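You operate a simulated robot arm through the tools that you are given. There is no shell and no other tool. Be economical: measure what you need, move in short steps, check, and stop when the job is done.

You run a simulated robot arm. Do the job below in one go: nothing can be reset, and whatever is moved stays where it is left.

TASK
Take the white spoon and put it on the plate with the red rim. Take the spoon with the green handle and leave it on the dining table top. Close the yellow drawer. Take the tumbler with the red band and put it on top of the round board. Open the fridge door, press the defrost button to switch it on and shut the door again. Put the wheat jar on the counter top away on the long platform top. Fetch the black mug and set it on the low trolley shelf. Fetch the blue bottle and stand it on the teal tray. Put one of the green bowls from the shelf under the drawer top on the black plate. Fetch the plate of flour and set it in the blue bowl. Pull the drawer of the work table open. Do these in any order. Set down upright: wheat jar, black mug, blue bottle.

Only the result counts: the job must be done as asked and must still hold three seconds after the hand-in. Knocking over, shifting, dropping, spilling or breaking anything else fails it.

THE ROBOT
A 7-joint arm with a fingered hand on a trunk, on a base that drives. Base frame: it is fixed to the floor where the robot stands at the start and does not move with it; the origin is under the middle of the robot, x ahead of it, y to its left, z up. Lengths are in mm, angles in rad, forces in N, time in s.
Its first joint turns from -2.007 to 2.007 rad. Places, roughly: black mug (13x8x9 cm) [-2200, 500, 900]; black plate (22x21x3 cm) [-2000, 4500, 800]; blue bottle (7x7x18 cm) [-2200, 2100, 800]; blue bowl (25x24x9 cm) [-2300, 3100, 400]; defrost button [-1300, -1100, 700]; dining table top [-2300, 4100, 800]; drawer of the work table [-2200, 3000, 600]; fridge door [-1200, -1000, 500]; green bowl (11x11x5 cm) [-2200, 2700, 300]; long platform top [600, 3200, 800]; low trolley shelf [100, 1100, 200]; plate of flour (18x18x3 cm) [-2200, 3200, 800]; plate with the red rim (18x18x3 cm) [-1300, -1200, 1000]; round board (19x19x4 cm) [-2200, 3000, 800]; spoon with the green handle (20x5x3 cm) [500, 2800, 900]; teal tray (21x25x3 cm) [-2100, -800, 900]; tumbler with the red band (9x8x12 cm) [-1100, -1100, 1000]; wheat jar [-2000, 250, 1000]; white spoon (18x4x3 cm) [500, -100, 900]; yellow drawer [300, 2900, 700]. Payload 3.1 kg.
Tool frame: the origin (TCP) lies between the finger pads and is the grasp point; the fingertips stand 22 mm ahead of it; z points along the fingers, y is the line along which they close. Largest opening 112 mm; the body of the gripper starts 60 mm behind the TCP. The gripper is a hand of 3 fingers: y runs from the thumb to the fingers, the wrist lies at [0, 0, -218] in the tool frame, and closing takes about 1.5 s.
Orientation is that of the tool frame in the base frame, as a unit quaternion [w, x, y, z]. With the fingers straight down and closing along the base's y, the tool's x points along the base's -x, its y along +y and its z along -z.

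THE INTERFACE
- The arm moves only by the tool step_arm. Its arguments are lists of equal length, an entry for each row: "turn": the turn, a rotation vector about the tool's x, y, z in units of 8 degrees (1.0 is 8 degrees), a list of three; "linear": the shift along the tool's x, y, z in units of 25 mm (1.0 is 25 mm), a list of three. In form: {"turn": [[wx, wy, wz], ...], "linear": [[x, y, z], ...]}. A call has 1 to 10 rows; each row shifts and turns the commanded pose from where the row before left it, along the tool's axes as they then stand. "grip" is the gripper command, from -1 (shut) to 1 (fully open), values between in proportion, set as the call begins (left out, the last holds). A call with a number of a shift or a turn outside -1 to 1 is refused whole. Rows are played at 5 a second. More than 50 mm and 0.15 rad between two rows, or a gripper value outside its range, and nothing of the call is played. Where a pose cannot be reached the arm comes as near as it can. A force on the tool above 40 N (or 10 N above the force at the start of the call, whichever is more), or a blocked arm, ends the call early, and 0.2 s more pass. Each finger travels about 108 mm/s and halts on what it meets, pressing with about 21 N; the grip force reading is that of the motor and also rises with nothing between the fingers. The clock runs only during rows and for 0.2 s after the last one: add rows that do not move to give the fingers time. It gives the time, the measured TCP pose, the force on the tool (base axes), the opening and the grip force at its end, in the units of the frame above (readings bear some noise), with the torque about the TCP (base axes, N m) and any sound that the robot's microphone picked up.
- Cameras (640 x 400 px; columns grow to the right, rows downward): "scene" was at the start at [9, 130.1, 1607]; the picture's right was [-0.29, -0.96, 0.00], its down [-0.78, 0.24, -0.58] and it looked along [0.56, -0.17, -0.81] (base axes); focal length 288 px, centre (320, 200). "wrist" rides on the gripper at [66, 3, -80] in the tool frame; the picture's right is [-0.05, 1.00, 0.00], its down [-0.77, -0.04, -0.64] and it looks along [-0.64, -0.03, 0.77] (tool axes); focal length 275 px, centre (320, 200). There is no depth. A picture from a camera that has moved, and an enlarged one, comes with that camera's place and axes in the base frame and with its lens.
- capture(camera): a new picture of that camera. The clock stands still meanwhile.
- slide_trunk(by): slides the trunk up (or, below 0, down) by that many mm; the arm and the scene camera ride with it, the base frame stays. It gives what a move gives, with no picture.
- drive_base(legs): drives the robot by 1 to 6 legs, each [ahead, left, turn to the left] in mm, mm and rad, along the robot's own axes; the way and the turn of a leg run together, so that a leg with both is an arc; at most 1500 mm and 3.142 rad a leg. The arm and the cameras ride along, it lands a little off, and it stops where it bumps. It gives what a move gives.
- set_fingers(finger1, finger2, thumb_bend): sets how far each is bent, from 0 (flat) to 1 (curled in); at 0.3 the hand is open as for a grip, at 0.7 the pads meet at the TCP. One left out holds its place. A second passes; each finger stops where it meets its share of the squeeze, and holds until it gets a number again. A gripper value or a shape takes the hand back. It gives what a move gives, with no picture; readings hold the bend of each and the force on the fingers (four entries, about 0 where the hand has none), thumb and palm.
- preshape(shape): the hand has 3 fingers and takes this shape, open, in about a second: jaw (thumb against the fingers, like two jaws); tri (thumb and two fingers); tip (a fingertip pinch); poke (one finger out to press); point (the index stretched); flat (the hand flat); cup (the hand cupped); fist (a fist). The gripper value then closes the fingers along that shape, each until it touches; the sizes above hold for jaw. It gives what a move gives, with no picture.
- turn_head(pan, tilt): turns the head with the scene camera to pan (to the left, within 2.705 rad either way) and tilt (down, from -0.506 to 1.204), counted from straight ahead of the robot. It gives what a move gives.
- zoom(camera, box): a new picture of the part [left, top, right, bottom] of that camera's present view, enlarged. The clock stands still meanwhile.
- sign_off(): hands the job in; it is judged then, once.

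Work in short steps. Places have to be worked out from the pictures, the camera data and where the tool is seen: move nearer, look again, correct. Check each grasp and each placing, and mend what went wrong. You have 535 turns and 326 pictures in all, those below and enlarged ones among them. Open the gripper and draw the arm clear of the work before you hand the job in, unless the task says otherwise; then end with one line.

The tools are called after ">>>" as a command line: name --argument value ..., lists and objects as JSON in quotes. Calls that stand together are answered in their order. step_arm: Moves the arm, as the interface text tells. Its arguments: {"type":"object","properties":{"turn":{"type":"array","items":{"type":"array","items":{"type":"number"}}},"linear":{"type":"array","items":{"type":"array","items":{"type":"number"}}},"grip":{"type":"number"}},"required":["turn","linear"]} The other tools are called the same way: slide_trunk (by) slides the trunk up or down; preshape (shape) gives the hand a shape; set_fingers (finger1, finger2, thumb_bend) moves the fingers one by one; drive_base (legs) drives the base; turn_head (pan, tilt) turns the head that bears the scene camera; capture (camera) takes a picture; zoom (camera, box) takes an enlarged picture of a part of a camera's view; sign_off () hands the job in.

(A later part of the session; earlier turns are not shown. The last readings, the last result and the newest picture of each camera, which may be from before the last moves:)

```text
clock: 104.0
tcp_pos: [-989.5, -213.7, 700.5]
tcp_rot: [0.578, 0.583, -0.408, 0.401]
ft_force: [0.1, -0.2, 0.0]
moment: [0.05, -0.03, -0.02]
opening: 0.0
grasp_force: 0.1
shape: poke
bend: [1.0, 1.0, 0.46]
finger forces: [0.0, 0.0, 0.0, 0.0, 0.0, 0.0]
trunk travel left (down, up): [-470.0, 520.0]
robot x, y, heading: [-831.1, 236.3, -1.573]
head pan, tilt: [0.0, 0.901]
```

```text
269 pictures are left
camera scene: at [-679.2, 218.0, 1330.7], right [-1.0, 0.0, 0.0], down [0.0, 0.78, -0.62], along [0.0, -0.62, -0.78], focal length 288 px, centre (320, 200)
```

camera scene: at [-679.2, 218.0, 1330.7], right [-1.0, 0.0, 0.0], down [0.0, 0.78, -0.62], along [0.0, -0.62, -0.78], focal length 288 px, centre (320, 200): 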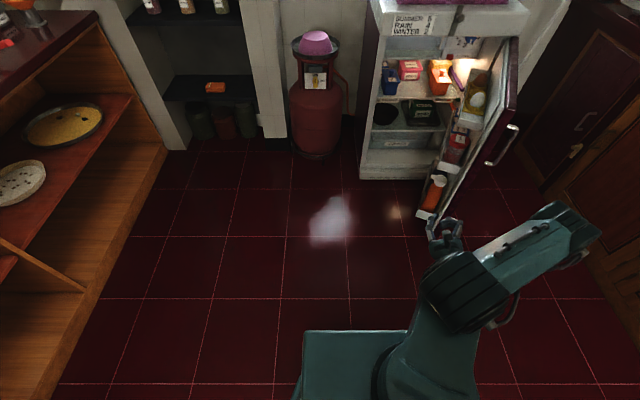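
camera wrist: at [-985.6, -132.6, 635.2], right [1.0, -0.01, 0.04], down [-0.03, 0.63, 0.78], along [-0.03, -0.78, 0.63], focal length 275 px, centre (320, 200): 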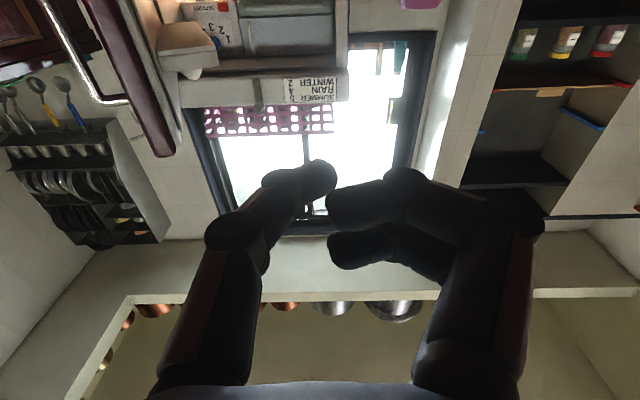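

It works. I finish the roll, yaw 31° right and pitch 15° down, then drive up in front of the opening.

>>> step_arm --turn '[[0, 0, 1], [0, 0, 1], [0, 0, 0.4], [-1, 0, 0], [-1, 0, 0], [-1, 0, 0], [-0.9, 0, 0], [0, -1, 0], [0, -0.9, 0]]' --linear '[[0, 0, 0], [0, 0, 0], [0, 0, 0], [0.7, 0, 0], [0.7, 0, 0], [0.7, 0, 0], [0.7, 0, 0], [0, 0, 0], [0, 0, 0]]'

>>> drive_base --legs '[[500, 0, 0]]'

>>> capture --camera "scene"

>>> capture --camera "wrist"

```text
clock: 106.0
tcp_pos: [-987.6, -214.0, 770.0]
tcp_rot: [-0.536, -0.394, 0.689, -0.288]
ft_force: [0.2, 1.0, -0.4]
moment: [0.01, -0.01, -0.01]
opening: 0.2
grasp_force: 0.1
shape: poke
bend: [1.0, 1.0, 0.46]
finger forces: [0.0, 0.1, 0.0, 0.0, 0.1, 0.1]
trunk travel left (down, up): [-470.0, 520.0]
robot x, y, heading: [-826.6, 235.0, -1.57]
head pan, tilt: [0.0, 0.901]
```

```text
clock: 109.0
tcp_pos: [-989.5, -717.1, 770.1]
tcp_rot: [-0.535, -0.394, 0.69, -0.287]
ft_force: [-0.6, -0.7, -0.4]
moment: [0.0, 0.0, 0.01]
opening: 0.1
grasp_force: 0.0
shape: poke
bend: [1.0, 1.0, 0.46]
finger forces: [0.0, 0.0, 0.0, 0.0, 0.0, 0.0]
trunk travel left (down, up): [-470.0, 520.0]
robot x, y, heading: [-828.2, -267.3, -1.578]
head pan, tilt: [0.0, 0.901]
```

```text
268 pictures are left
camera scene: at [-679.6, -285.6, 1330.6], right [-1.0, 0.0, 0.0], down [0.0, 0.78, -0.62], along [0.0, -0.62, -0.78], focal length 288 px, centre (320, 200)
```

scene: 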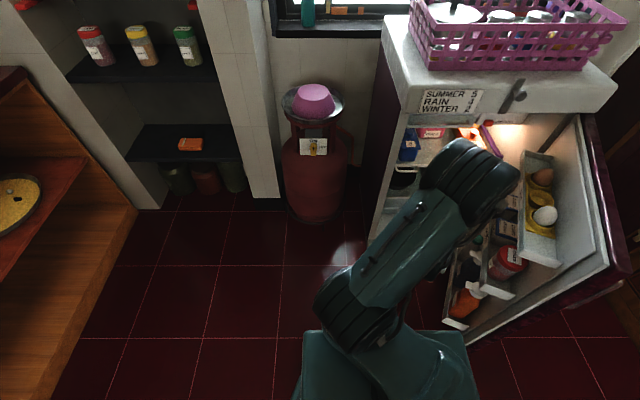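

```text
267 pictures are left
camera wrist: at [-957.8, -665.4, 855.2], right [-0.85, 0.53, -0.02], down [0.44, 0.68, -0.58], along [-0.3, -0.5, -0.81], focal length 275 px, centre (320, 200)
```

wrist: 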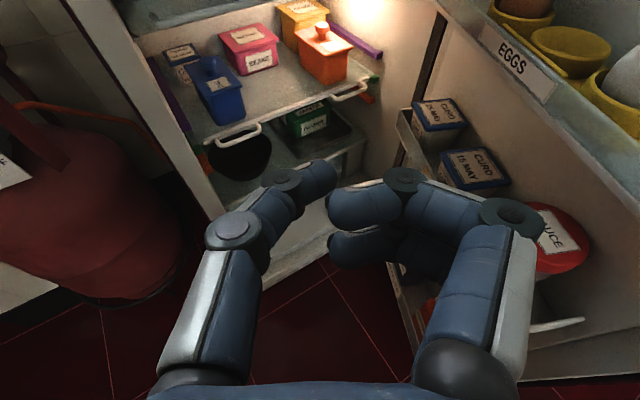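

The orange box's knob is at about [-1245,-1110,645], below the button. To stay clear of the egg tray I yaw 9° more, drive 150 mm nearer and move onto the approach line.

>>> step_arm --turn '[[-1, 0, 0], [-0.12, 0, 0]]' --linear '[[0, 0, 0], [0, 0, 0]]'

>>> drive_base --legs '[[150, 0, 0.0]]'

>>> step_arm --turn '[[0, 0, 0], [0, 0, 0], [0, 0, 0], [0, 0, 0]]' --linear '[[0, 0.5, 0.85], [0, 0.5, 0.85], [0, 0.5, 0.85], [0, 0.5, 0.85]]'

>>> capture --camera "wrist"

>>> capture --camera "scene"

```text
clock: 109.6
tcp_pos: [-989.3, -716.4, 770.3]
tcp_rot: [-0.565, -0.351, 0.709, -0.233]
ft_force: [-0.8, 1.0, -0.1]
moment: [0.02, 0.01, 0.0]
opening: 0.1
grasp_force: 0.0
shape: poke
bend: [1.0, 1.0, 0.46]
finger forces: [0.0, 0.0, 0.1, 0.1, 0.0, 0.0]
trunk travel left (down, up): [-470.0, 520.0]
robot x, y, heading: [-831.5, -269.2, -1.574]
head pan, tilt: [0.0, 0.901]
```

```text
clock: 111.0
tcp_pos: [-991.6, -868.6, 769.9]
tcp_rot: [-0.565, -0.351, 0.709, -0.233]
ft_force: [0.2, 0.2, 0.9]
moment: [-0.03, -0.01, -0.02]
opening: 0.2
grasp_force: 0.1
shape: poke
bend: [1.0, 1.0, 0.46]
finger forces: [0.0, 0.1, 0.0, 0.0, 0.0, 0.0]
trunk travel left (down, up): [-470.0, 520.0]
robot x, y, heading: [-831.6, -420.3, -1.579]
head pan, tilt: [0.0, 0.901]
```

```text
clock: 112.0
tcp_pos: [-1084.7, -897.6, 751.0]
tcp_rot: [-0.565, -0.35, 0.71, -0.233]
ft_force: [0.1, 0.8, 0.4]
moment: [0.03, 0.02, 0.0]
opening: 0.2
grasp_force: 0.1
shape: poke
bend: [1.0, 1.0, 0.46]
finger forces: [0.0, 0.1, 0.0, 0.0, 0.0, 0.0]
trunk travel left (down, up): [-470.0, 520.0]
robot x, y, heading: [-832.2, -416.4, -1.579]
head pan, tilt: [0.0, 0.901]
```

```text
266 pictures are left
camera wrist: at [-1042.9, -853.1, 835.7], right [-0.75, 0.66, 0.02], down [0.52, 0.62, -0.59], along [-0.4, -0.43, -0.81], focal length 275 px, centre (320, 200)
```

wrist: 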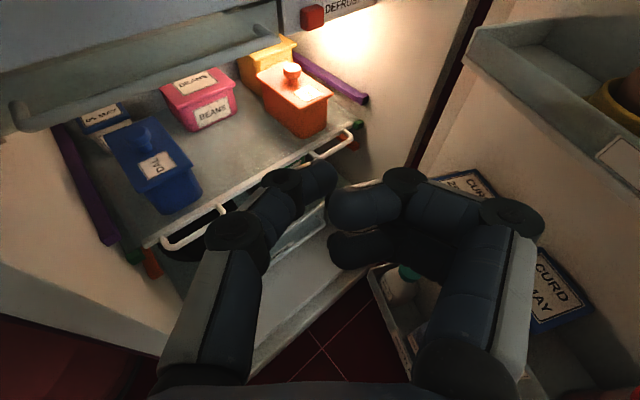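

```text
265 pictures are left
camera scene: at [-680.5, -436.6, 1330.7], right [-1.0, 0.0, 0.0], down [0.0, 0.78, -0.62], along [0.0, -0.62, -0.78], focal length 288 px, centre (320, 200)
```

scene: 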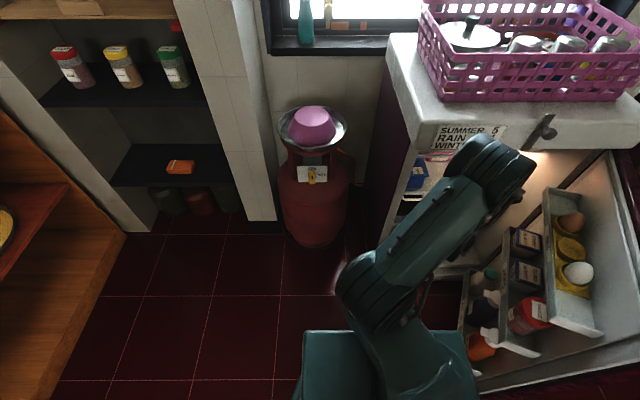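

Button confirmed at [-1286,-1143,695]. I align and advance 250 mm, then look.

>>> step_arm --turn '[[0, 0, 0], [0, 0, 0], [0, 0, 0], [0, 0, 0], [0, 0, 0], [0, 0, 0], [0, 0, 0], [0, 0, 0], [0, 0, 0], [0, 0, 0]]' --linear '[[0.5, -0.3, 1], [0.6, 0, 1], [0, 0, 1], [0, 0, 1], [0, 0, 1], [0, 0, 1], [0, 0, 1], [0, 0, 1], [0, 0, 1], [0, 0, 1]]'

>>> capture --camera "wrist"

>>> capture --camera "scene"

```text
clock: 114.2
tcp_pos: [-1241.8, -1091.3, 714.8]
tcp_rot: [-0.565, -0.351, 0.71, -0.233]
ft_force: [-0.1, 1.0, 0.2]
moment: [-0.01, 0.0, -0.02]
opening: 0.0
grasp_force: 0.1
shape: poke
bend: [1.0, 1.0, 0.46]
finger forces: [0.0, 0.0, 0.1, 0.0, 0.1, 0.1]
trunk travel left (down, up): [-470.0, 520.0]
robot x, y, heading: [-835.5, -423.1, -1.575]
head pan, tilt: [0.0, 0.901]
```

```text
264 pictures are left
camera wrist: at [-1199.7, -1046.4, 800.1], right [-0.75, 0.66, 0.02], down [0.52, 0.62, -0.59], along [-0.4, -0.43, -0.81], focal length 275 px, centre (320, 200)
```

wrist: 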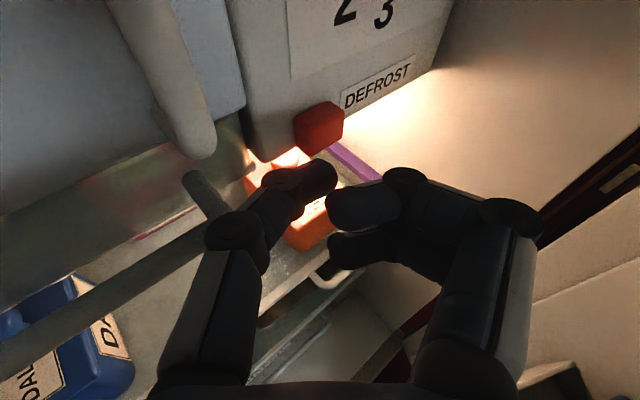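

```text
263 pictures are left
camera scene: at [-680.6, -436.7, 1330.7], right [-1.0, 0.0, 0.0], down [0.0, 0.78, -0.62], along [0.0, -0.62, -0.78], focal length 288 px, centre (320, 200)
```

scene: 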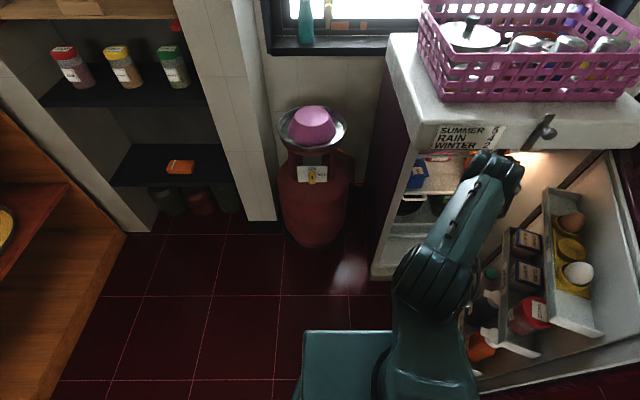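

Lined up. I advance 32 mm, then press in small steps.

>>> step_arm --turn '[[0, 0, 0], [0, 0, 0], [0, 0, 0]]' --linear '[[-0.15, 0, 0.6], [0, 0, 0.4], [0, 0, 0.3]]'

>>> capture --camera "wrist"

```text
clock: 115.0
tcp_pos: [-1260.9, -1113.8, 702.8]
tcp_rot: [-0.565, -0.35, 0.71, -0.232]
ft_force: [-0.1, 0.1, -0.2]
moment: [0.02, -0.01, 0.02]
opening: 0.1
grasp_force: 0.0
shape: poke
bend: [1.0, 1.0, 0.46]
finger forces: [0.0, 0.0, 0.0, 0.1, 0.0, 0.0]
trunk travel left (down, up): [-470.0, 520.0]
robot x, y, heading: [-832.8, -418.4, -1.574]
head pan, tilt: [0.0, 0.901]
```

```text
262 pictures are left
camera wrist: at [-1219.4, -1068.6, 788.1], right [-0.75, 0.66, 0.02], down [0.52, 0.62, -0.59], along [-0.4, -0.43, -0.81], focal length 275 px, centre (320, 200)
```

wrist: 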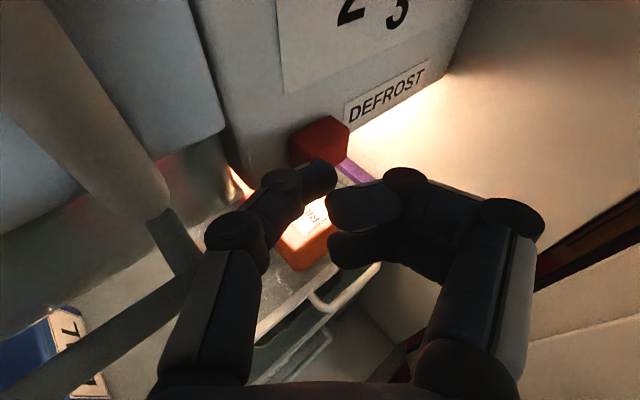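

>>> step_arm --turn '[[0, 0, 0], [0, 0, 0], [0, 0, 0], [0, 0, 0]]' --linear '[[0, 0, 0.15], [0, 0, 0.15], [0, 0, 0.15], [0, 0, 0.15]]'

>>> capture --camera "wrist"

```text
clock: 116.0
tcp_pos: [-1271.6, -1123.6, 699.1]
tcp_rot: [-0.565, -0.35, 0.71, -0.232]
ft_force: [-0.2, 4.3, -0.2]
moment: [0.0, -0.01, -0.03]
opening: 0.0
grasp_force: 0.0
shape: poke
bend: [1.0, 1.0, 0.46]
finger forces: [0.1, 0.0, 0.2, 0.0, 4.4, 0.0]
trunk travel left (down, up): [-470.0, 520.0]
robot x, y, heading: [-829.3, -413.0, -1.578]
head pan, tilt: [0.0, 0.901]
heard: click
```

```text
261 pictures are left
camera wrist: at [-1229.2, -1078.3, 784.2], right [-0.75, 0.66, 0.02], down [0.52, 0.62, -0.59], along [-0.4, -0.43, -0.81], focal length 275 px, centre (320, 200)
```

wrist: 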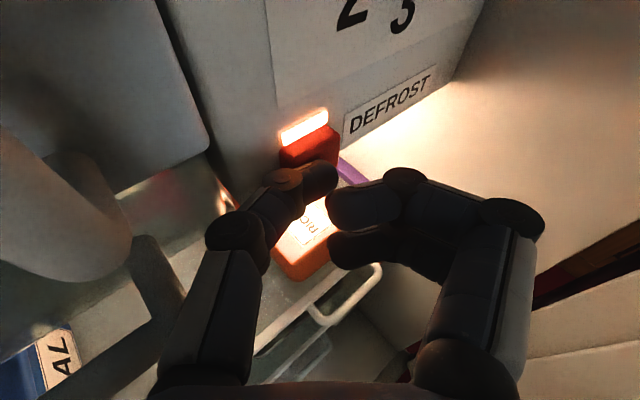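

Click heard and the indicator lit: defrost is on. I withdraw straight back along the same line.

>>> step_arm --turn '[[0, 0, 0], [0, 0, 0], [0, 0, 0], [0, 0, 0], [0, 0, 0], [0, 0, 0], [0, 0, 0], [0, 0, 0], [0, 0, 0], [0, 0, 0]]' --linear '[[0, 0, -1], [0, 0, -1], [0, 0, -1], [0, 0, -1], [0, 0, -1], [0, 0, -1], [0, 0, -1], [0, 0, -1], [0, 0, -1], [0, 0, -1]]'

>>> capture --camera "wrist"

```text
clock: 118.2
tcp_pos: [-1110.0, -940.5, 763.7]
tcp_rot: [-0.565, -0.35, 0.71, -0.232]
ft_force: [0.0, -0.1, 0.6]
moment: [0.01, -0.01, 0.02]
opening: 0.0
grasp_force: 0.1
shape: poke
bend: [1.0, 1.0, 0.46]
finger forces: [0.0, 0.0, 0.1, 0.0, 0.1, 0.1]
trunk travel left (down, up): [-470.0, 520.0]
robot x, y, heading: [-833.2, -417.0, -1.572]
head pan, tilt: [0.0, 0.901]
```

```text
260 pictures are left
camera wrist: at [-1068.6, -896.7, 847.8], right [-0.75, 0.66, 0.02], down [0.52, 0.62, -0.59], along [-0.4, -0.43, -0.81], focal length 275 px, centre (320, 200)
```

wrist: 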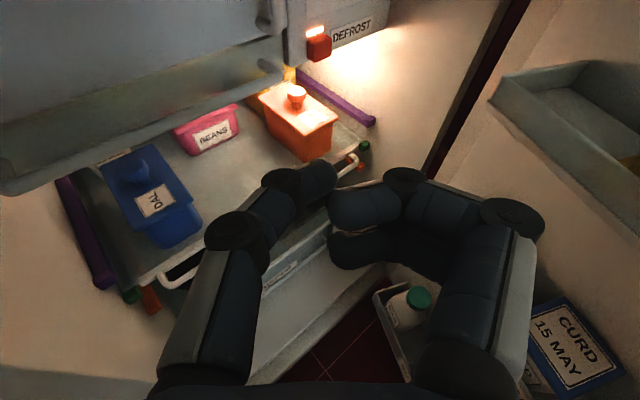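

Lamp confirmed lit. I back out further along the line and to the left, then drive away from the opening.

>>> step_arm --turn '[[0, 0, 0], [0, 0, 0], [0, 0, 0], [0, 0, 0], [0, 0, 0], [0, 0, 0]]' --linear '[[0, 0, -1], [0, -0.3, -1], [0, -0.5, -1], [0, -0.7, -0.8], [0, -0.7, -0.6], [0, -0.7, -0.4]]'

>>> drive_base --legs '[[-450, 0, 0]]'

>>> capture --camera "scene"

```text
clock: 119.6
tcp_pos: [-978.6, -903.0, 788.1]
tcp_rot: [-0.566, -0.35, 0.709, -0.233]
ft_force: [0.4, -0.1, 0.7]
moment: [-0.01, 0.02, 0.01]
opening: 0.2
grasp_force: 0.1
shape: poke
bend: [1.0, 1.0, 0.46]
finger forces: [0.0, 0.0, 0.0, 0.1, 0.0, 0.0]
trunk travel left (down, up): [-470.0, 520.0]
robot x, y, heading: [-832.8, -418.5, -1.578]
head pan, tilt: [0.0, 0.901]
```

```text
clock: 122.3
tcp_pos: [-977.1, -451.5, 787.7]
tcp_rot: [-0.565, -0.351, 0.709, -0.233]
ft_force: [0.3, 0.1, 0.1]
moment: [0.01, 0.0, -0.05]
opening: 0.2
grasp_force: 0.1
shape: poke
bend: [1.0, 1.0, 0.46]
finger forces: [0.0, 0.1, 0.1, 0.0, 0.0, 0.0]
trunk travel left (down, up): [-470.0, 520.0]
robot x, y, heading: [-831.8, 33.6, -1.576]
head pan, tilt: [0.0, 0.901]
```

```text
259 pictures are left
camera scene: at [-678.0, 14.3, 1330.7], right [-1.0, 0.0, 0.0], down [0.0, 0.78, -0.62], along [0.0, -0.62, -0.78], focal length 288 px, centre (320, 200)
```

scene: 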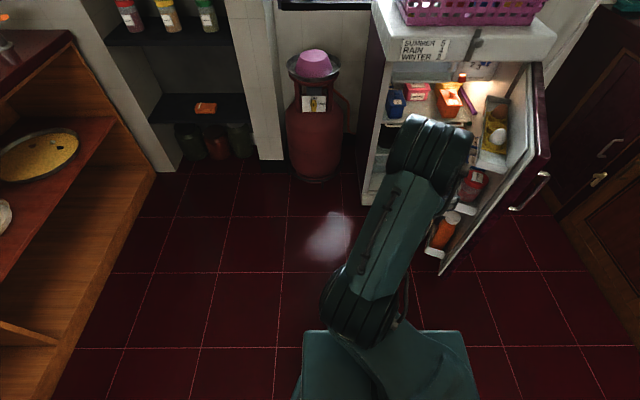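

Now to shut the door I'll make a fist, point it straight ahead at z≈800 above the bar, and push the outer face with x≈-1260 by driving forward.

>>> preshape --shape "fist"

>>> step_arm --turn '[[0, 1, 0], [0, 0.9, 0], [1, 0, 0], [1, 0, 0], [1, 0, 0], [1, 0, 0], [1, 0, 0]]' --linear '[[0, 0, 0], [0, 0, 0], [0, 0, 0], [0, 0, 0], [0, 0, 0], [0, 0, 0], [0.5, 0, 0]]'

>>> drive_base --legs '[[-100, 0, 0], [0, -285, 0]]'

>>> capture --camera "scene"

>>> capture --camera "wrist"

```text
clock: 123.2
tcp_pos: [-978.0, -453.2, 787.7]
tcp_rot: [-0.566, -0.35, 0.71, -0.232]
ft_force: [0.1, -0.5, -0.4]
moment: [-0.02, 0.04, 0.03]
opening: 0.1
grasp_force: 0.2
shape: fist
bend: [1.0, 1.0, 0.54]
finger forces: [0.0, 0.1, 0.0, 0.0, 0.0, 0.0]
trunk travel left (down, up): [-470.0, 520.0]
robot x, y, heading: [-832.6, 30.9, -1.57]
head pan, tilt: [0.0, 0.901]
```

```text
clock: 124.8
tcp_pos: [-976.0, -452.5, 802.0]
tcp_rot: [0.506, 0.521, -0.496, 0.475]
ft_force: [1.5, -0.2, 0.1]
moment: [0.01, -0.01, 0.0]
opening: 0.0
grasp_force: 0.1
shape: fist
bend: [1.0, 1.0, 0.54]
finger forces: [0.0, 0.0, 0.0, 0.0, 0.1, 0.0]
trunk travel left (down, up): [-470.0, 520.0]
robot x, y, heading: [-828.6, 33.9, -1.573]
head pan, tilt: [0.0, 0.901]
```

```text
clock: 127.5
tcp_pos: [-1261.6, -351.0, 801.2]
tcp_rot: [0.505, 0.522, -0.495, 0.476]
ft_force: [0.1, -0.7, 0.5]
moment: [-0.01, 0.03, 0.03]
opening: 0.0
grasp_force: 0.0
shape: fist
bend: [1.0, 1.0, 0.54]
finger forces: [0.1, 0.0, 0.0, 0.0, 0.1, 0.0]
trunk travel left (down, up): [-470.0, 520.0]
robot x, y, heading: [-1116.7, 131.5, -1.569]
head pan, tilt: [0.0, 0.901]
```

```text
258 pictures are left
camera scene: at [-965.5, 116.0, 1330.7], right [-1.0, 0.0, 0.0], down [0.0, 0.78, -0.62], along [0.0, -0.62, -0.78], focal length 288 px, centre (320, 200)
```

scene: 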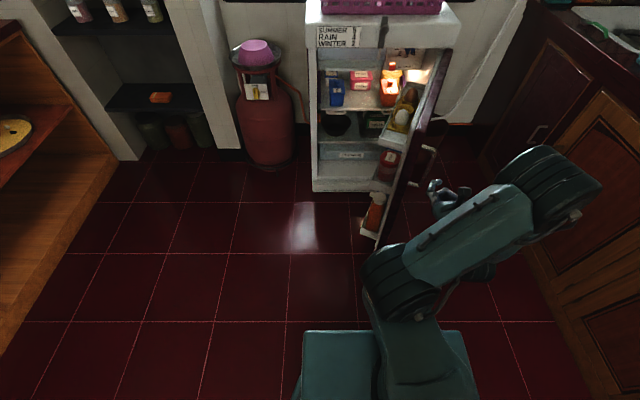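

```text
257 pictures are left
camera wrist: at [-1260.6, -274.1, 870.9], right [-1.0, 0.0, 0.01], down [-0.01, 0.66, -0.75], along [-0.01, -0.75, -0.66], focal length 275 px, centre (320, 200)
```

wrist: 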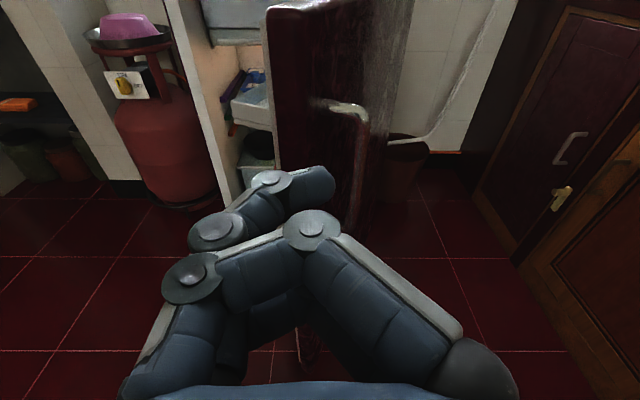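

The face is ahead; I raise 16 mm to clear the bar and drive forward to push.

>>> step_arm --turn '[[0, 0, 0]]' --linear '[[0.65, 0.4, 0]]'

>>> drive_base --legs '[[330, 0, 0]]'

>>> capture --camera "scene"

```text
clock: 128.0
tcp_pos: [-1270.7, -352.8, 816.8]
tcp_rot: [0.505, 0.522, -0.495, 0.477]
ft_force: [0.5, -0.2, -0.2]
moment: [0.01, 0.03, 0.03]
opening: 0.0
grasp_force: 0.0
shape: fist
bend: [1.0, 1.0, 0.54]
finger forces: [0.0, 0.1, 0.1, 0.0, 0.0, 0.0]
trunk travel left (down, up): [-470.0, 520.0]
robot x, y, heading: [-1117.6, 132.8, -1.573]
head pan, tilt: [0.0, 0.901]
```

```text
clock: 130.1
tcp_pos: [-1272.1, -678.0, 818.2]
tcp_rot: [0.506, 0.521, -0.496, 0.476]
ft_force: [-0.8, -0.7, 0.3]
moment: [-0.01, 0.02, 0.0]
opening: 0.2
grasp_force: 0.0
shape: fist
bend: [1.0, 1.0, 0.54]
finger forces: [0.0, 0.1, 0.0, 0.1, 0.0, 0.0]
trunk travel left (down, up): [-470.0, 520.0]
robot x, y, heading: [-1118.1, -195.4, -1.573]
head pan, tilt: [0.0, 0.901]
```

```text
256 pictures are left
camera scene: at [-965.6, -211.3, 1330.6], right [-1.0, 0.0, 0.0], down [0.0, 0.78, -0.62], along [0.0, -0.62, -0.78], focal length 288 px, centre (320, 200)
```

scene: 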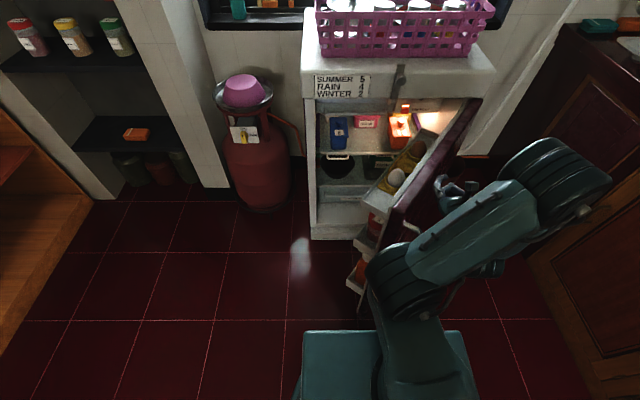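

The door is moving shut. I keep driving.

>>> drive_base --legs '[[150, 0, 0]]'

>>> capture --camera "scene"

```text
clock: 131.5
tcp_pos: [-1272.2, -825.7, 817.4]
tcp_rot: [0.505, 0.522, -0.495, 0.476]
ft_force: [0.3, -0.3, -0.9]
moment: [-0.01, 0.02, -0.02]
opening: 0.3
grasp_force: 0.0
shape: fist
bend: [1.0, 1.0, 0.54]
finger forces: [0.0, 0.0, 0.1, 0.1, 0.0, 0.0]
trunk travel left (down, up): [-470.0, 520.0]
robot x, y, heading: [-1122.5, -341.7, -1.567]
head pan, tilt: [0.0, 0.901]
```

```text
255 pictures are left
camera scene: at [-965.8, -358.5, 1330.6], right [-1.0, 0.0, 0.0], down [0.0, 0.78, -0.62], along [0.0, -0.62, -0.78], focal length 288 px, centre (320, 200)
```

scene: 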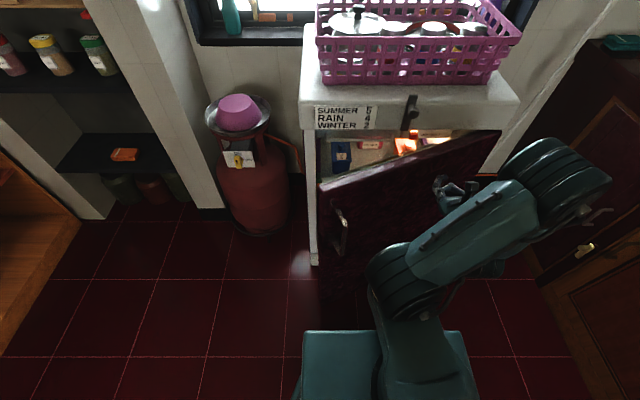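

>>> drive_base --legs '[[100, 0, 0]]'

>>> capture --camera "scene"

```text
clock: 132.6
tcp_pos: [-1271.3, -922.8, 817.0]
tcp_rot: [0.505, 0.522, -0.495, 0.476]
ft_force: [-0.2, 0.4, -0.2]
moment: [0.04, 0.02, -0.01]
opening: 0.2
grasp_force: 0.1
shape: fist
bend: [1.0, 1.0, 0.54]
finger forces: [0.1, 0.2, 0.0, 0.0, 0.0, 0.0]
trunk travel left (down, up): [-470.0, 520.0]
robot x, y, heading: [-1117.3, -438.0, -1.569]
head pan, tilt: [0.0, 0.901]
```

```text
254 pictures are left
camera scene: at [-965.8, -456.9, 1330.6], right [-1.0, 0.0, 0.0], down [0.0, 0.78, -0.62], along [0.0, -0.62, -0.78], focal length 288 px, centre (320, 200)
```

scene: 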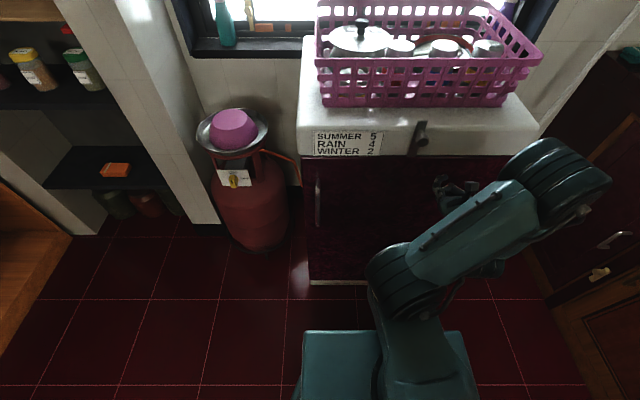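

Almost shut. I finish with small arm steps until the force rises.

>>> step_arm --turn '[[0, 0, 0], [0, 0, 0], [0, 0, 0], [0, 0, 0], [0, 0, 0], [0, 0, 0]]' --linear '[[0, 0, 0.15], [0, 0, 0.15], [0, 0, 0.15], [0, 0, 0.15], [0, 0, 0.15], [0, 0, 0.15]]'

>>> zoom --camera "scene" --box '[290, 100, 550, 300]'

```text
clock: 134.0
tcp_pos: [-1271.3, -946.2, 816.4]
tcp_rot: [0.506, 0.521, -0.495, 0.477]
ft_force: [0.3, 0.2, 0.6]
moment: [-0.05, 0.0, -0.01]
opening: 0.0
grasp_force: 0.1
shape: fist
bend: [1.0, 1.0, 0.54]
finger forces: [0.1, 0.1, 0.1, 0.0, 0.0, 0.0]
trunk travel left (down, up): [-470.0, 520.0]
robot x, y, heading: [-1118.8, -439.8, -1.57]
head pan, tilt: [0.0, 0.901]
```

```text
2.00 times, centred on (420, 200) of scene
camera zoom: at [-965.8, -455.7, 1330.7], right [-1.0, 0.0, 0.0], down [0.0, 0.78, -0.62], along [0.0, -0.62, -0.78], focal length 575 px, centre (120, 200)
```

zoom: 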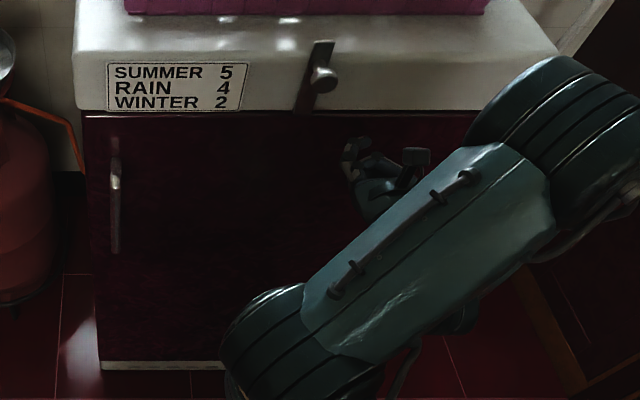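

>>> step_arm --turn '[[0, 0, 0], [0, 0, 0], [0, 0, 0], [0, 0, 0], [0, 0, 0], [0, 0, 0]]' --linear '[[0, 0, 0.15], [0, 0, 0.15], [0, 0, 0.15], [0, 0, 0.15], [0, 0, 0.15], [0, 0, 0.15]]'

```text
clock: 135.4
tcp_pos: [-1269.7, -966.5, 816.9]
tcp_rot: [0.505, 0.522, -0.494, 0.478]
ft_force: [8.4, 33.4, -5.6]
moment: [0.03, 0.07, 0.31]
opening: 0.2
grasp_force: 0.0
shape: fist
bend: [1.0, 1.0, 0.63]
finger forces: [0.1, 0.1, 0.0, 0.0, 33.2, 0.1]
trunk travel left (down, up): [-470.0, 520.0]
robot x, y, heading: [-1117.3, -437.4, -1.571]
head pan, tilt: [0.0, 0.901]
```

Firm 33 N contact: door is shut. I back off, raise the trunk and turn the hand back to pointing down, to fetch the tumbler.

>>> step_arm --turn '[[0, 0, 0], [0, 0, 0], [0, 0, 0], [0, 0, 0]]' --linear '[[0, 0, -1], [0, 0, -1], [0, 0, -1], [0, 0, -1]]'

>>> drive_base --legs '[[-250, 0, 0]]'

>>> slide_trunk --by 420

>>> step_arm --turn '[[0, 0, -1], [0, 0, -1], [0, 0, -1], [0, 0, -1], [0, 0, -1], [0, 0, -1], [0, 0, -1], [0, 0, -1], [0, 0, -1], [0, 0, -1]]' --linear '[[0, 0, 0], [0, 0, 0], [0, 0, 0], [0, 0, 0], [0, 0, 0], [0, 0, 0], [0, 0, 0], [0, 0, 0], [0, 0, 0], [0, 0, 0]]'

>>> step_arm --turn '[[0, 0, -1], [0, 0, -1], [0, 0, -1], [0, 0, -1], [0, 0, -1], [0, 0, -1], [0, 0, -1], [0, 0, -1], [0, 0, -1], [0, 0, -1]]' --linear '[[0, 0, 0], [0, 0, 0], [0, 0, 0], [0, 0, 0], [0, 0, 0], [0, 0, 0], [0, 0, 0], [0, 0, 0], [0, 0, 0], [0, 0, 0]]'

>>> step_arm --turn '[[0, 0, -1], [0, 0, -1], [0, 0, -0.5], [0, 1, 0], [0, 1, 0], [0, 1, 0], [0, 1, 0], [0, 1, 0], [0, 1, 0], [0, 1, 0]]' --linear '[[0, 0, 0], [0, 0, 0], [0, 0, 0], [0, 0, 0], [0, 0, 0], [0, 0, 0], [0, 0, 0], [0, 0, 0], [0, 0, 0], [0, 0, 0]]'

```text
clock: 136.4
tcp_pos: [-1271.0, -868.1, 819.2]
tcp_rot: [0.505, 0.522, -0.494, 0.477]
ft_force: [0.3, 0.0, 0.1]
moment: [0.02, 0.0, 0.03]
opening: 0.1
grasp_force: 0.1
shape: fist
bend: [1.0, 1.0, 0.54]
finger forces: [0.0, 0.0, 0.0, 0.0, 0.0, 0.0]
trunk travel left (down, up): [-470.0, 520.0]
robot x, y, heading: [-1118.7, -436.3, -1.569]
head pan, tilt: [0.0, 0.901]
```

```text
clock: 138.2
tcp_pos: [-1272.3, -615.5, 819.0]
tcp_rot: [0.506, 0.522, -0.495, 0.476]
ft_force: [0.0, -0.8, -0.9]
moment: [-0.03, 0.0, -0.01]
opening: 0.1
grasp_force: 0.0
shape: fist
bend: [1.0, 1.0, 0.54]
finger forces: [0.0, 0.0, 0.1, 0.1, 0.1, 0.0]
trunk travel left (down, up): [-470.0, 520.0]
robot x, y, heading: [-1118.9, -182.2, -1.571]
head pan, tilt: [0.0, 0.901]
```

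```text
refused: 420 is not a number from -400 to 400
```

```text
clock: 140.4
tcp_pos: [-1272.9, -615.0, 818.0]
tcp_rot: [0.694, 0.718, -0.043, 0.038]
ft_force: [0.2, -0.9, -1.0]
moment: [-0.03, 0.03, 0.01]
opening: 0.0
grasp_force: 0.1
shape: fist
bend: [1.0, 1.0, 0.54]
finger forces: [0.0, 0.0, 0.1, 0.0, 0.0, 0.2]
trunk travel left (down, up): [-470.0, 520.0]
robot x, y, heading: [-1116.2, -187.1, -1.574]
head pan, tilt: [0.0, 0.901]
```

```text
clock: 142.6
tcp_pos: [-1271.6, -615.4, 820.7]
tcp_rot: [0.555, 0.578, 0.429, -0.417]
ft_force: [-0.6, 0.0, 0.4]
moment: [-0.01, 0.0, -0.02]
opening: 0.0
grasp_force: 0.0
shape: fist
bend: [1.0, 1.0, 0.54]
finger forces: [0.0, 0.0, 0.1, 0.0, 0.0, 0.0]
trunk travel left (down, up): [-470.0, 520.0]
robot x, y, heading: [-1119.1, -186.8, -1.571]
head pan, tilt: [0.0, 0.901]
```

```text
clock: 144.8
tcp_pos: [-1271.7, -616.1, 820.5]
tcp_rot: [0.175, 0.675, 0.684, -0.215]
ft_force: [-0.3, -0.6, 1.2]
moment: [-0.03, 0.02, 0.0]
opening: 0.0
grasp_force: 0.0
shape: fist
bend: [1.0, 1.0, 0.54]
finger forces: [0.0, 0.0, 0.0, 0.0, 0.1, 0.0]
trunk travel left (down, up): [-470.0, 520.0]
robot x, y, heading: [-1117.9, -189.1, -1.575]
head pan, tilt: [0.0, 0.901]
```

I finish the pitch (4 more units), raise the trunk by 400 and open in jaw shape.

>>> step_arm --turn '[[0, 1, 0], [0, 1, 0], [0, 1, 0], [0.3, 1, 0]]' --linear '[[0, 0, 0], [0, 0, 0], [0, 0, 0], [0, 0, 0]]'

>>> slide_trunk --by 400

>>> preshape --shape "jaw"

>>> turn_head --pan -0.1 --tilt 0.75

>>> capture --camera "scene"

>>> capture --camera "wrist"

```text
clock: 145.8
tcp_pos: [-1282.1, -591.7, 809.8]
tcp_rot: [0.079, 0.699, 0.701, -0.119]
ft_force: [0.4, -0.3, 0.7]
moment: [0.0, -0.01, 0.02]
opening: 0.0
grasp_force: 0.0
shape: fist
bend: [1.0, 1.0, 0.54]
finger forces: [0.0, 0.0, 0.0, 0.0, 0.0, 0.1]
out of reach, approached as far as the arm can: row 2, 3, 4
trunk travel left (down, up): [-470.0, 520.0]
robot x, y, heading: [-1117.2, -187.8, -1.571]
head pan, tilt: [0.0, 0.901]
```

```text
clock: 149.7
tcp_pos: [-1282.0, -592.1, 1210.4]
tcp_rot: [0.08, 0.698, 0.701, -0.118]
ft_force: [-1.0, -0.9, -0.4]
moment: [-0.01, -0.02, -0.02]
opening: 0.2
grasp_force: 0.0
shape: fist
bend: [1.0, 1.0, 0.54]
finger forces: [0.1, 0.1, 0.0, 0.1, 0.1, 0.0]
trunk travel left (down, up): [-870.0, 120.0]
robot x, y, heading: [-1113.8, -184.3, -1.576]
head pan, tilt: [0.0, 0.901]
```

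```text
clock: 150.6
tcp_pos: [-1282.6, -592.1, 1209.9]
tcp_rot: [0.079, 0.698, 0.701, -0.118]
ft_force: [0.5, -0.5, -0.3]
moment: [0.01, 0.03, 0.01]
opening: 48.0
grasp_force: 0.2
shape: jaw
bend: [0.84, 0.84, 0.3]
finger forces: [0.0, 0.1, 0.0, 0.1, 0.0, 0.0]
trunk travel left (down, up): [-870.0, 120.0]
robot x, y, heading: [-1115.7, -187.0, -1.575]
head pan, tilt: [0.0, 0.901]
```

```text
clock: 151.3
tcp_pos: [-1282.2, -591.3, 1210.1]
tcp_rot: [0.079, 0.699, 0.701, -0.119]
ft_force: [-0.4, -0.4, 0.0]
moment: [0.01, -0.02, -0.02]
opening: 48.0
grasp_force: 0.0
shape: jaw
bend: [0.84, 0.83, 0.3]
finger forces: [0.0, 0.0, 0.0, 0.0, 0.1, 0.0]
trunk travel left (down, up): [-870.0, 120.0]
robot x, y, heading: [-1119.9, -186.2, -1.58]
head pan, tilt: [-0.099, 0.75]
```

```text
252 pictures are left
camera scene: at [-973.5, -210.3, 1742.5], right [-0.99, 0.1, 0.0], down [0.07, 0.68, -0.73], along [-0.07, -0.73, -0.68], focal length 288 px, centre (320, 200)
```

scene: 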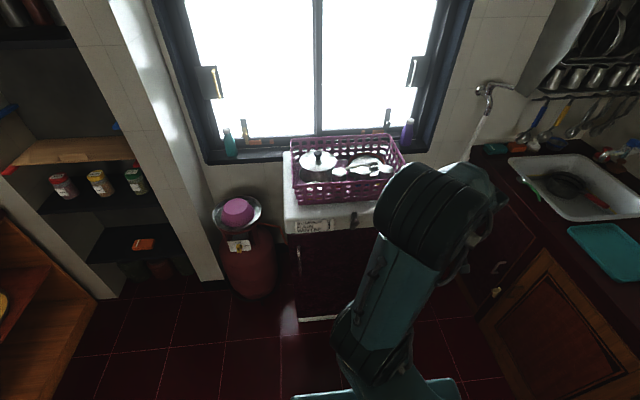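

```text
251 pictures are left
camera wrist: at [-1275.2, -506.2, 1269.4], right [1.0, -0.05, -0.04], down [0.01, -0.56, 0.83], along [-0.06, -0.82, -0.56], focal length 275 px, centre (320, 200)
```

wrist: 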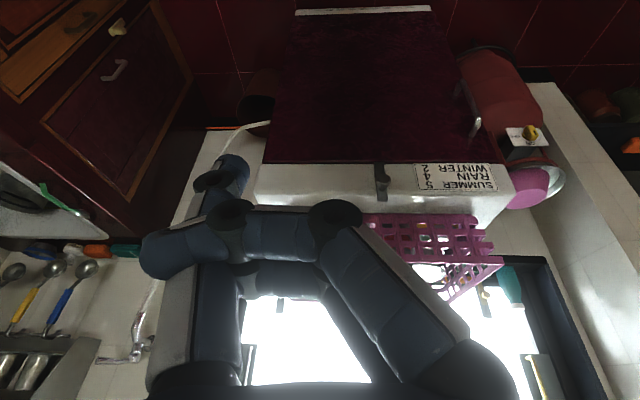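

The fingers need opening; I extend the arm forward a bit and finish levelling the tool downwards.

>>> step_arm --turn '[[0, 0, 0], [0, 0, 0], [0, 0, 0], [0, 0, 0], [0, 0.9, 0], [0, 0.8, 0], [0, 0, 0]]' --linear '[[-1, 0, -0.5], [-1, 0, -0.2], [-1, 0, 0], [-1, 0, 0], [-1, 0, 0], [0, 0, 0], [0, 0, 0]]' --grip 1

>>> capture --camera "wrist"

```text
clock: 152.9
tcp_pos: [-1298.8, -597.1, 1216.7]
tcp_rot: [0.082, 0.697, 0.702, -0.12]
ft_force: [0.2, -0.2, -0.5]
moment: [0.02, 0.03, 0.01]
opening: 48.3
grasp_force: 0.0
shape: jaw
bend: [0.83, 0.83, 0.3]
finger forces: [0.0, 0.1, 0.0, 0.0, 0.1, 0.0]
out of reach, approached as far as the arm can: row 1, 2, 3, 4, 5, 6
trunk travel left (down, up): [-870.0, 120.0]
robot x, y, heading: [-1118.4, -183.1, -1.573]
head pan, tilt: [-0.099, 0.75]
```

```text
250 pictures are left
camera wrist: at [-1292.6, -511.1, 1274.7], right [1.0, -0.05, -0.04], down [0.01, -0.56, 0.83], along [-0.06, -0.83, -0.56], focal length 275 px, centre (320, 200)
```

wrist: 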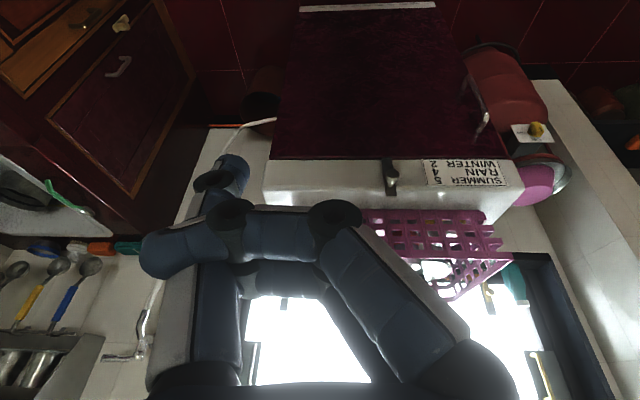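

The arm is caught at a joint limit in this posture. I set the fingers open, tilt back up a bit, extend forward, and try again.

>>> set_fingers --finger1 0.3 --finger2 0.3 --thumb_bend 0.3

>>> step_arm --turn '[[0, -1, 0], [0, -1, 0], [0, -1, 0], [0, -1, 0], [0, 0, 0], [0, 0, 0], [0, 0, 0], [0, 0, 0]]' --linear '[[0, 0, 0], [0, 0, 0], [0, 0, 0], [0, 0, 0], [-0.7, 0.6, 0.7], [-0.7, 0.6, 0.7], [-0.7, 0.6, 0.7], [-0.7, 0.6, 0.7]]'

>>> capture --camera "scene"

```text
clock: 153.9
tcp_pos: [-1299.3, -596.1, 1214.6]
tcp_rot: [0.082, 0.698, 0.701, -0.119]
ft_force: [-0.7, -0.1, 1.1]
moment: [-0.03, -0.01, -0.01]
opening: 22.6
grasp_force: 0.2
shape: fingers
bend: [0.61, 0.64, 0.35]
finger forces: [0.0, 0.1, 0.0, 0.0, 0.0, 0.0]
trunk travel left (down, up): [-870.0, 120.0]
robot x, y, heading: [-1119.3, -186.8, -1.576]
head pan, tilt: [-0.099, 0.75]
```

```text
clock: 155.7
tcp_pos: [-1238.8, -697.3, 1219.2]
tcp_rot: [0.271, 0.639, 0.651, -0.307]
ft_force: [-0.1, -0.1, 0.4]
moment: [-0.03, 0.0, -0.01]
opening: 22.7
grasp_force: 0.0
shape: fingers
bend: [0.57, 0.61, 0.35]
finger forces: [0.0, 0.1, 0.0, 0.1, 0.1, 0.0]
trunk travel left (down, up): [-870.0, 120.0]
robot x, y, heading: [-1116.0, -185.4, -1.574]
head pan, tilt: [-0.099, 0.75]
```

```text
249 pictures are left
camera scene: at [-972.5, -211.4, 1742.4], right [-0.99, 0.1, 0.0], down [0.07, 0.68, -0.73], along [-0.08, -0.73, -0.68], focal length 288 px, centre (320, 200)
```

scene: 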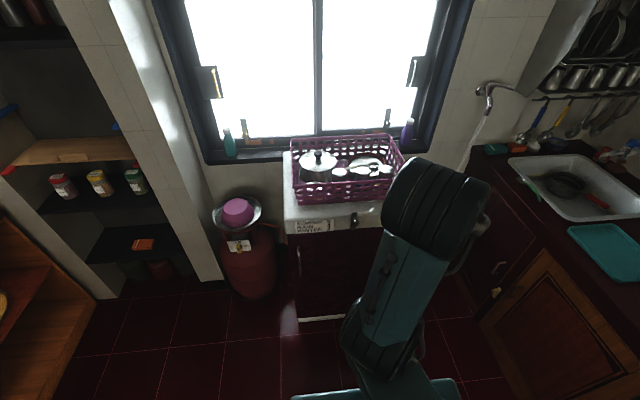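

Now pitch down again from here.

>>> step_arm --turn '[[0, 1, 0], [0, 1, 0], [0, 1, 0], [0, 1, 0], [0, 1, 0], [0.2, 1, 0]]' --linear '[[0, 0, 0], [0, 0, 0], [0, 0, 0], [0, 0, 0], [0, 0, 0], [0, 0, 0]]'

>>> set_fingers --finger1 0.3 --finger2 0.3 --thumb_bend 0.3

>>> capture --camera "wrist"

```text
clock: 157.1
tcp_pos: [-1244.1, -689.7, 1215.6]
tcp_rot: [0.117, 0.691, 0.697, -0.154]
ft_force: [-0.6, 0.6, -0.4]
moment: [0.02, -0.01, -0.02]
opening: 22.6
grasp_force: 0.0
shape: fingers
bend: [0.57, 0.61, 0.35]
finger forces: [0.1, 0.0, 0.0, 0.1, 0.0, 0.0]
out of reach, approached as far as the arm can: row 4, 5, 6
trunk travel left (down, up): [-870.0, 120.0]
robot x, y, heading: [-1117.4, -189.3, -1.577]
head pan, tilt: [-0.099, 0.75]
```

```text
clock: 158.1
tcp_pos: [-1243.5, -689.9, 1215.5]
tcp_rot: [0.116, 0.691, 0.696, -0.155]
ft_force: [0.0, 0.0, 0.2]
moment: [-0.01, 0.04, 0.02]
opening: 23.0
grasp_force: 0.1
shape: fingers
bend: [0.57, 0.6, 0.35]
finger forces: [0.1, 0.1, 0.0, 0.1, 0.1, 0.0]
trunk travel left (down, up): [-870.0, 120.0]
robot x, y, heading: [-1118.9, -183.0, -1.576]
head pan, tilt: [-0.099, 0.75]
```

```text
248 pictures are left
camera wrist: at [-1237.5, -598.7, 1265.4], right [1.0, -0.04, -0.04], down [0.01, -0.48, 0.88], along [-0.06, -0.88, -0.47], focal length 275 px, centre (320, 200)
```

wrist: 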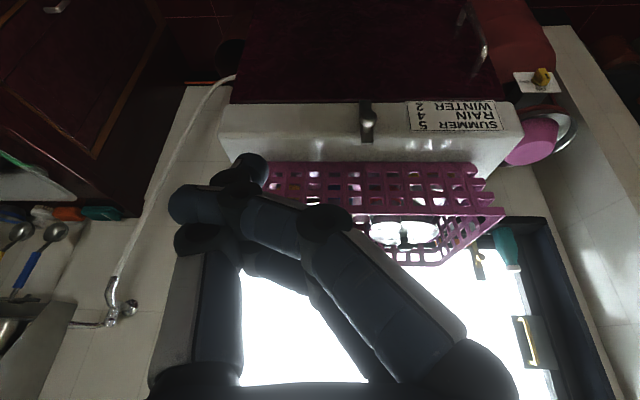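

The fingers are caught on the thumb, so I flatten the thumb first; and I try another roll (90°) to get round the wrist limit.

>>> set_fingers --thumb_bend 0.0 --finger1 0.7 --finger2 0.7

>>> set_fingers --finger1 0.2 --finger2 0.2

>>> step_arm --turn '[[0, 0, 1], [0, 0, 1], [0, 0, 1], [0, 0, 1], [0, 0, 1], [0, 0, 1], [0, 0, 1], [0, 0, 1], [0, 0, 1], [0, 0, 1]]' --linear '[[0, 0, 0], [0, 0, 0], [0, 0, 0], [0, 0, 0], [0, 0, 0], [0, 0, 0], [0, 0, 0], [0, 0, 0], [0, 0, 0], [0, 0, 0]]'

>>> capture --camera "wrist"

```text
clock: 159.1
tcp_pos: [-1243.4, -690.2, 1215.6]
tcp_rot: [0.117, 0.691, 0.697, -0.154]
ft_force: [0.1, -0.3, 0.4]
moment: [-0.01, 0.03, -0.02]
opening: 25.2
grasp_force: 0.0
shape: fingers
bend: [0.71, 0.72, 0.26]
finger forces: [0.0, 0.1, 0.0, 0.0, 0.1, 0.0]
trunk travel left (down, up): [-870.0, 120.0]
robot x, y, heading: [-1119.3, -184.2, -1.573]
head pan, tilt: [-0.099, 0.75]
```

```text
clock: 160.1
tcp_pos: [-1243.9, -689.2, 1216.0]
tcp_rot: [0.116, 0.691, 0.697, -0.154]
ft_force: [0.4, -0.7, 0.2]
moment: [-0.03, 0.02, -0.01]
opening: 24.9
grasp_force: 0.2
shape: fingers
bend: [0.67, 0.69, 0.26]
finger forces: [0.0, 0.0, 0.1, 0.0, 0.0, 0.1]
trunk travel left (down, up): [-870.0, 120.0]
robot x, y, heading: [-1120.2, -185.9, -1.581]
head pan, tilt: [-0.099, 0.75]
```

```text
clock: 162.3
tcp_pos: [-1244.5, -689.2, 1215.8]
tcp_rot: [0.189, 0.977, 0.089, -0.043]
ft_force: [0.2, -0.8, 0.8]
moment: [-0.01, 0.01, 0.0]
opening: 24.8
grasp_force: 0.2
shape: fingers
bend: [0.67, 0.68, 0.26]
finger forces: [0.0, 0.0, 0.1, 0.0, 0.0, 0.1]
trunk travel left (down, up): [-870.0, 120.0]
robot x, y, heading: [-1117.9, -184.7, -1.574]
head pan, tilt: [-0.099, 0.75]
```

```text
247 pictures are left
camera wrist: at [-1174.2, -652.1, 1283.8], right [0.14, -0.92, 0.37], down [-0.73, 0.15, 0.67], along [-0.67, -0.36, -0.65], focal length 275 px, centre (320, 200)
```

wrist: 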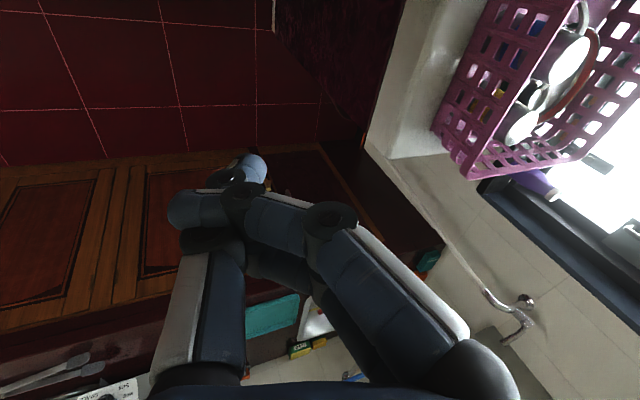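

The fingers must first curl right in, then the thumb go flat, then the fingers open.

>>> set_fingers --finger1 1.0 --finger2 1.0 --thumb_bend 0.5

>>> set_fingers --thumb_bend 0.0

>>> set_fingers --finger1 0.3 --finger2 0.3

>>> capture --camera "wrist"

```text
clock: 163.3
tcp_pos: [-1243.7, -689.4, 1215.7]
tcp_rot: [0.189, 0.977, 0.09, -0.043]
ft_force: [0.3, 0.2, -0.3]
moment: [0.01, -0.03, 0.02]
opening: 26.0
grasp_force: 0.1
shape: fingers
bend: [0.88, 0.88, 0.53]
finger forces: [0.0, 0.0, 0.1, 0.1, 0.1, 0.0]
trunk travel left (down, up): [-870.0, 120.0]
robot x, y, heading: [-1120.9, -184.4, -1.579]
head pan, tilt: [-0.099, 0.75]
```

```text
clock: 164.3
tcp_pos: [-1244.4, -690.0, 1214.5]
tcp_rot: [0.188, 0.977, 0.089, -0.043]
ft_force: [0.2, -0.4, 0.0]
moment: [-0.01, 0.02, 0.02]
opening: 27.7
grasp_force: 0.0
shape: fingers
bend: [0.9, 0.9, 0.23]
finger forces: [0.1, 0.1, 0.0, 0.0, 0.0, 0.0]
trunk travel left (down, up): [-870.0, 120.0]
robot x, y, heading: [-1116.2, -189.3, -1.576]
head pan, tilt: [-0.099, 0.75]
```

```text
clock: 165.3
tcp_pos: [-1244.7, -689.5, 1215.2]
tcp_rot: [0.189, 0.977, 0.09, -0.043]
ft_force: [-0.2, 0.5, -0.1]
moment: [0.02, 0.02, 0.04]
opening: 26.2
grasp_force: 0.0
shape: fingers
bend: [0.73, 0.74, 0.24]
finger forces: [0.0, 0.0, 0.0, 0.0, 0.0, 0.0]
trunk travel left (down, up): [-870.0, 120.0]
robot x, y, heading: [-1116.2, -186.6, -1.575]
head pan, tilt: [-0.099, 0.75]
```

```text
246 pictures are left
camera wrist: at [-1174.3, -652.0, 1283.7], right [0.15, -0.92, 0.37], down [-0.73, 0.15, 0.67], along [-0.67, -0.36, -0.65], focal length 275 px, centre (320, 200)
```

wrist: 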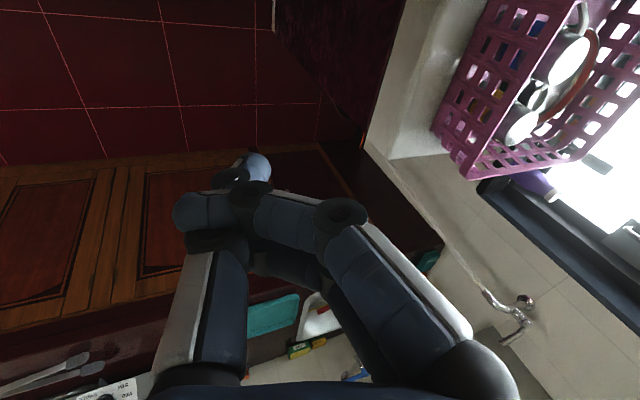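

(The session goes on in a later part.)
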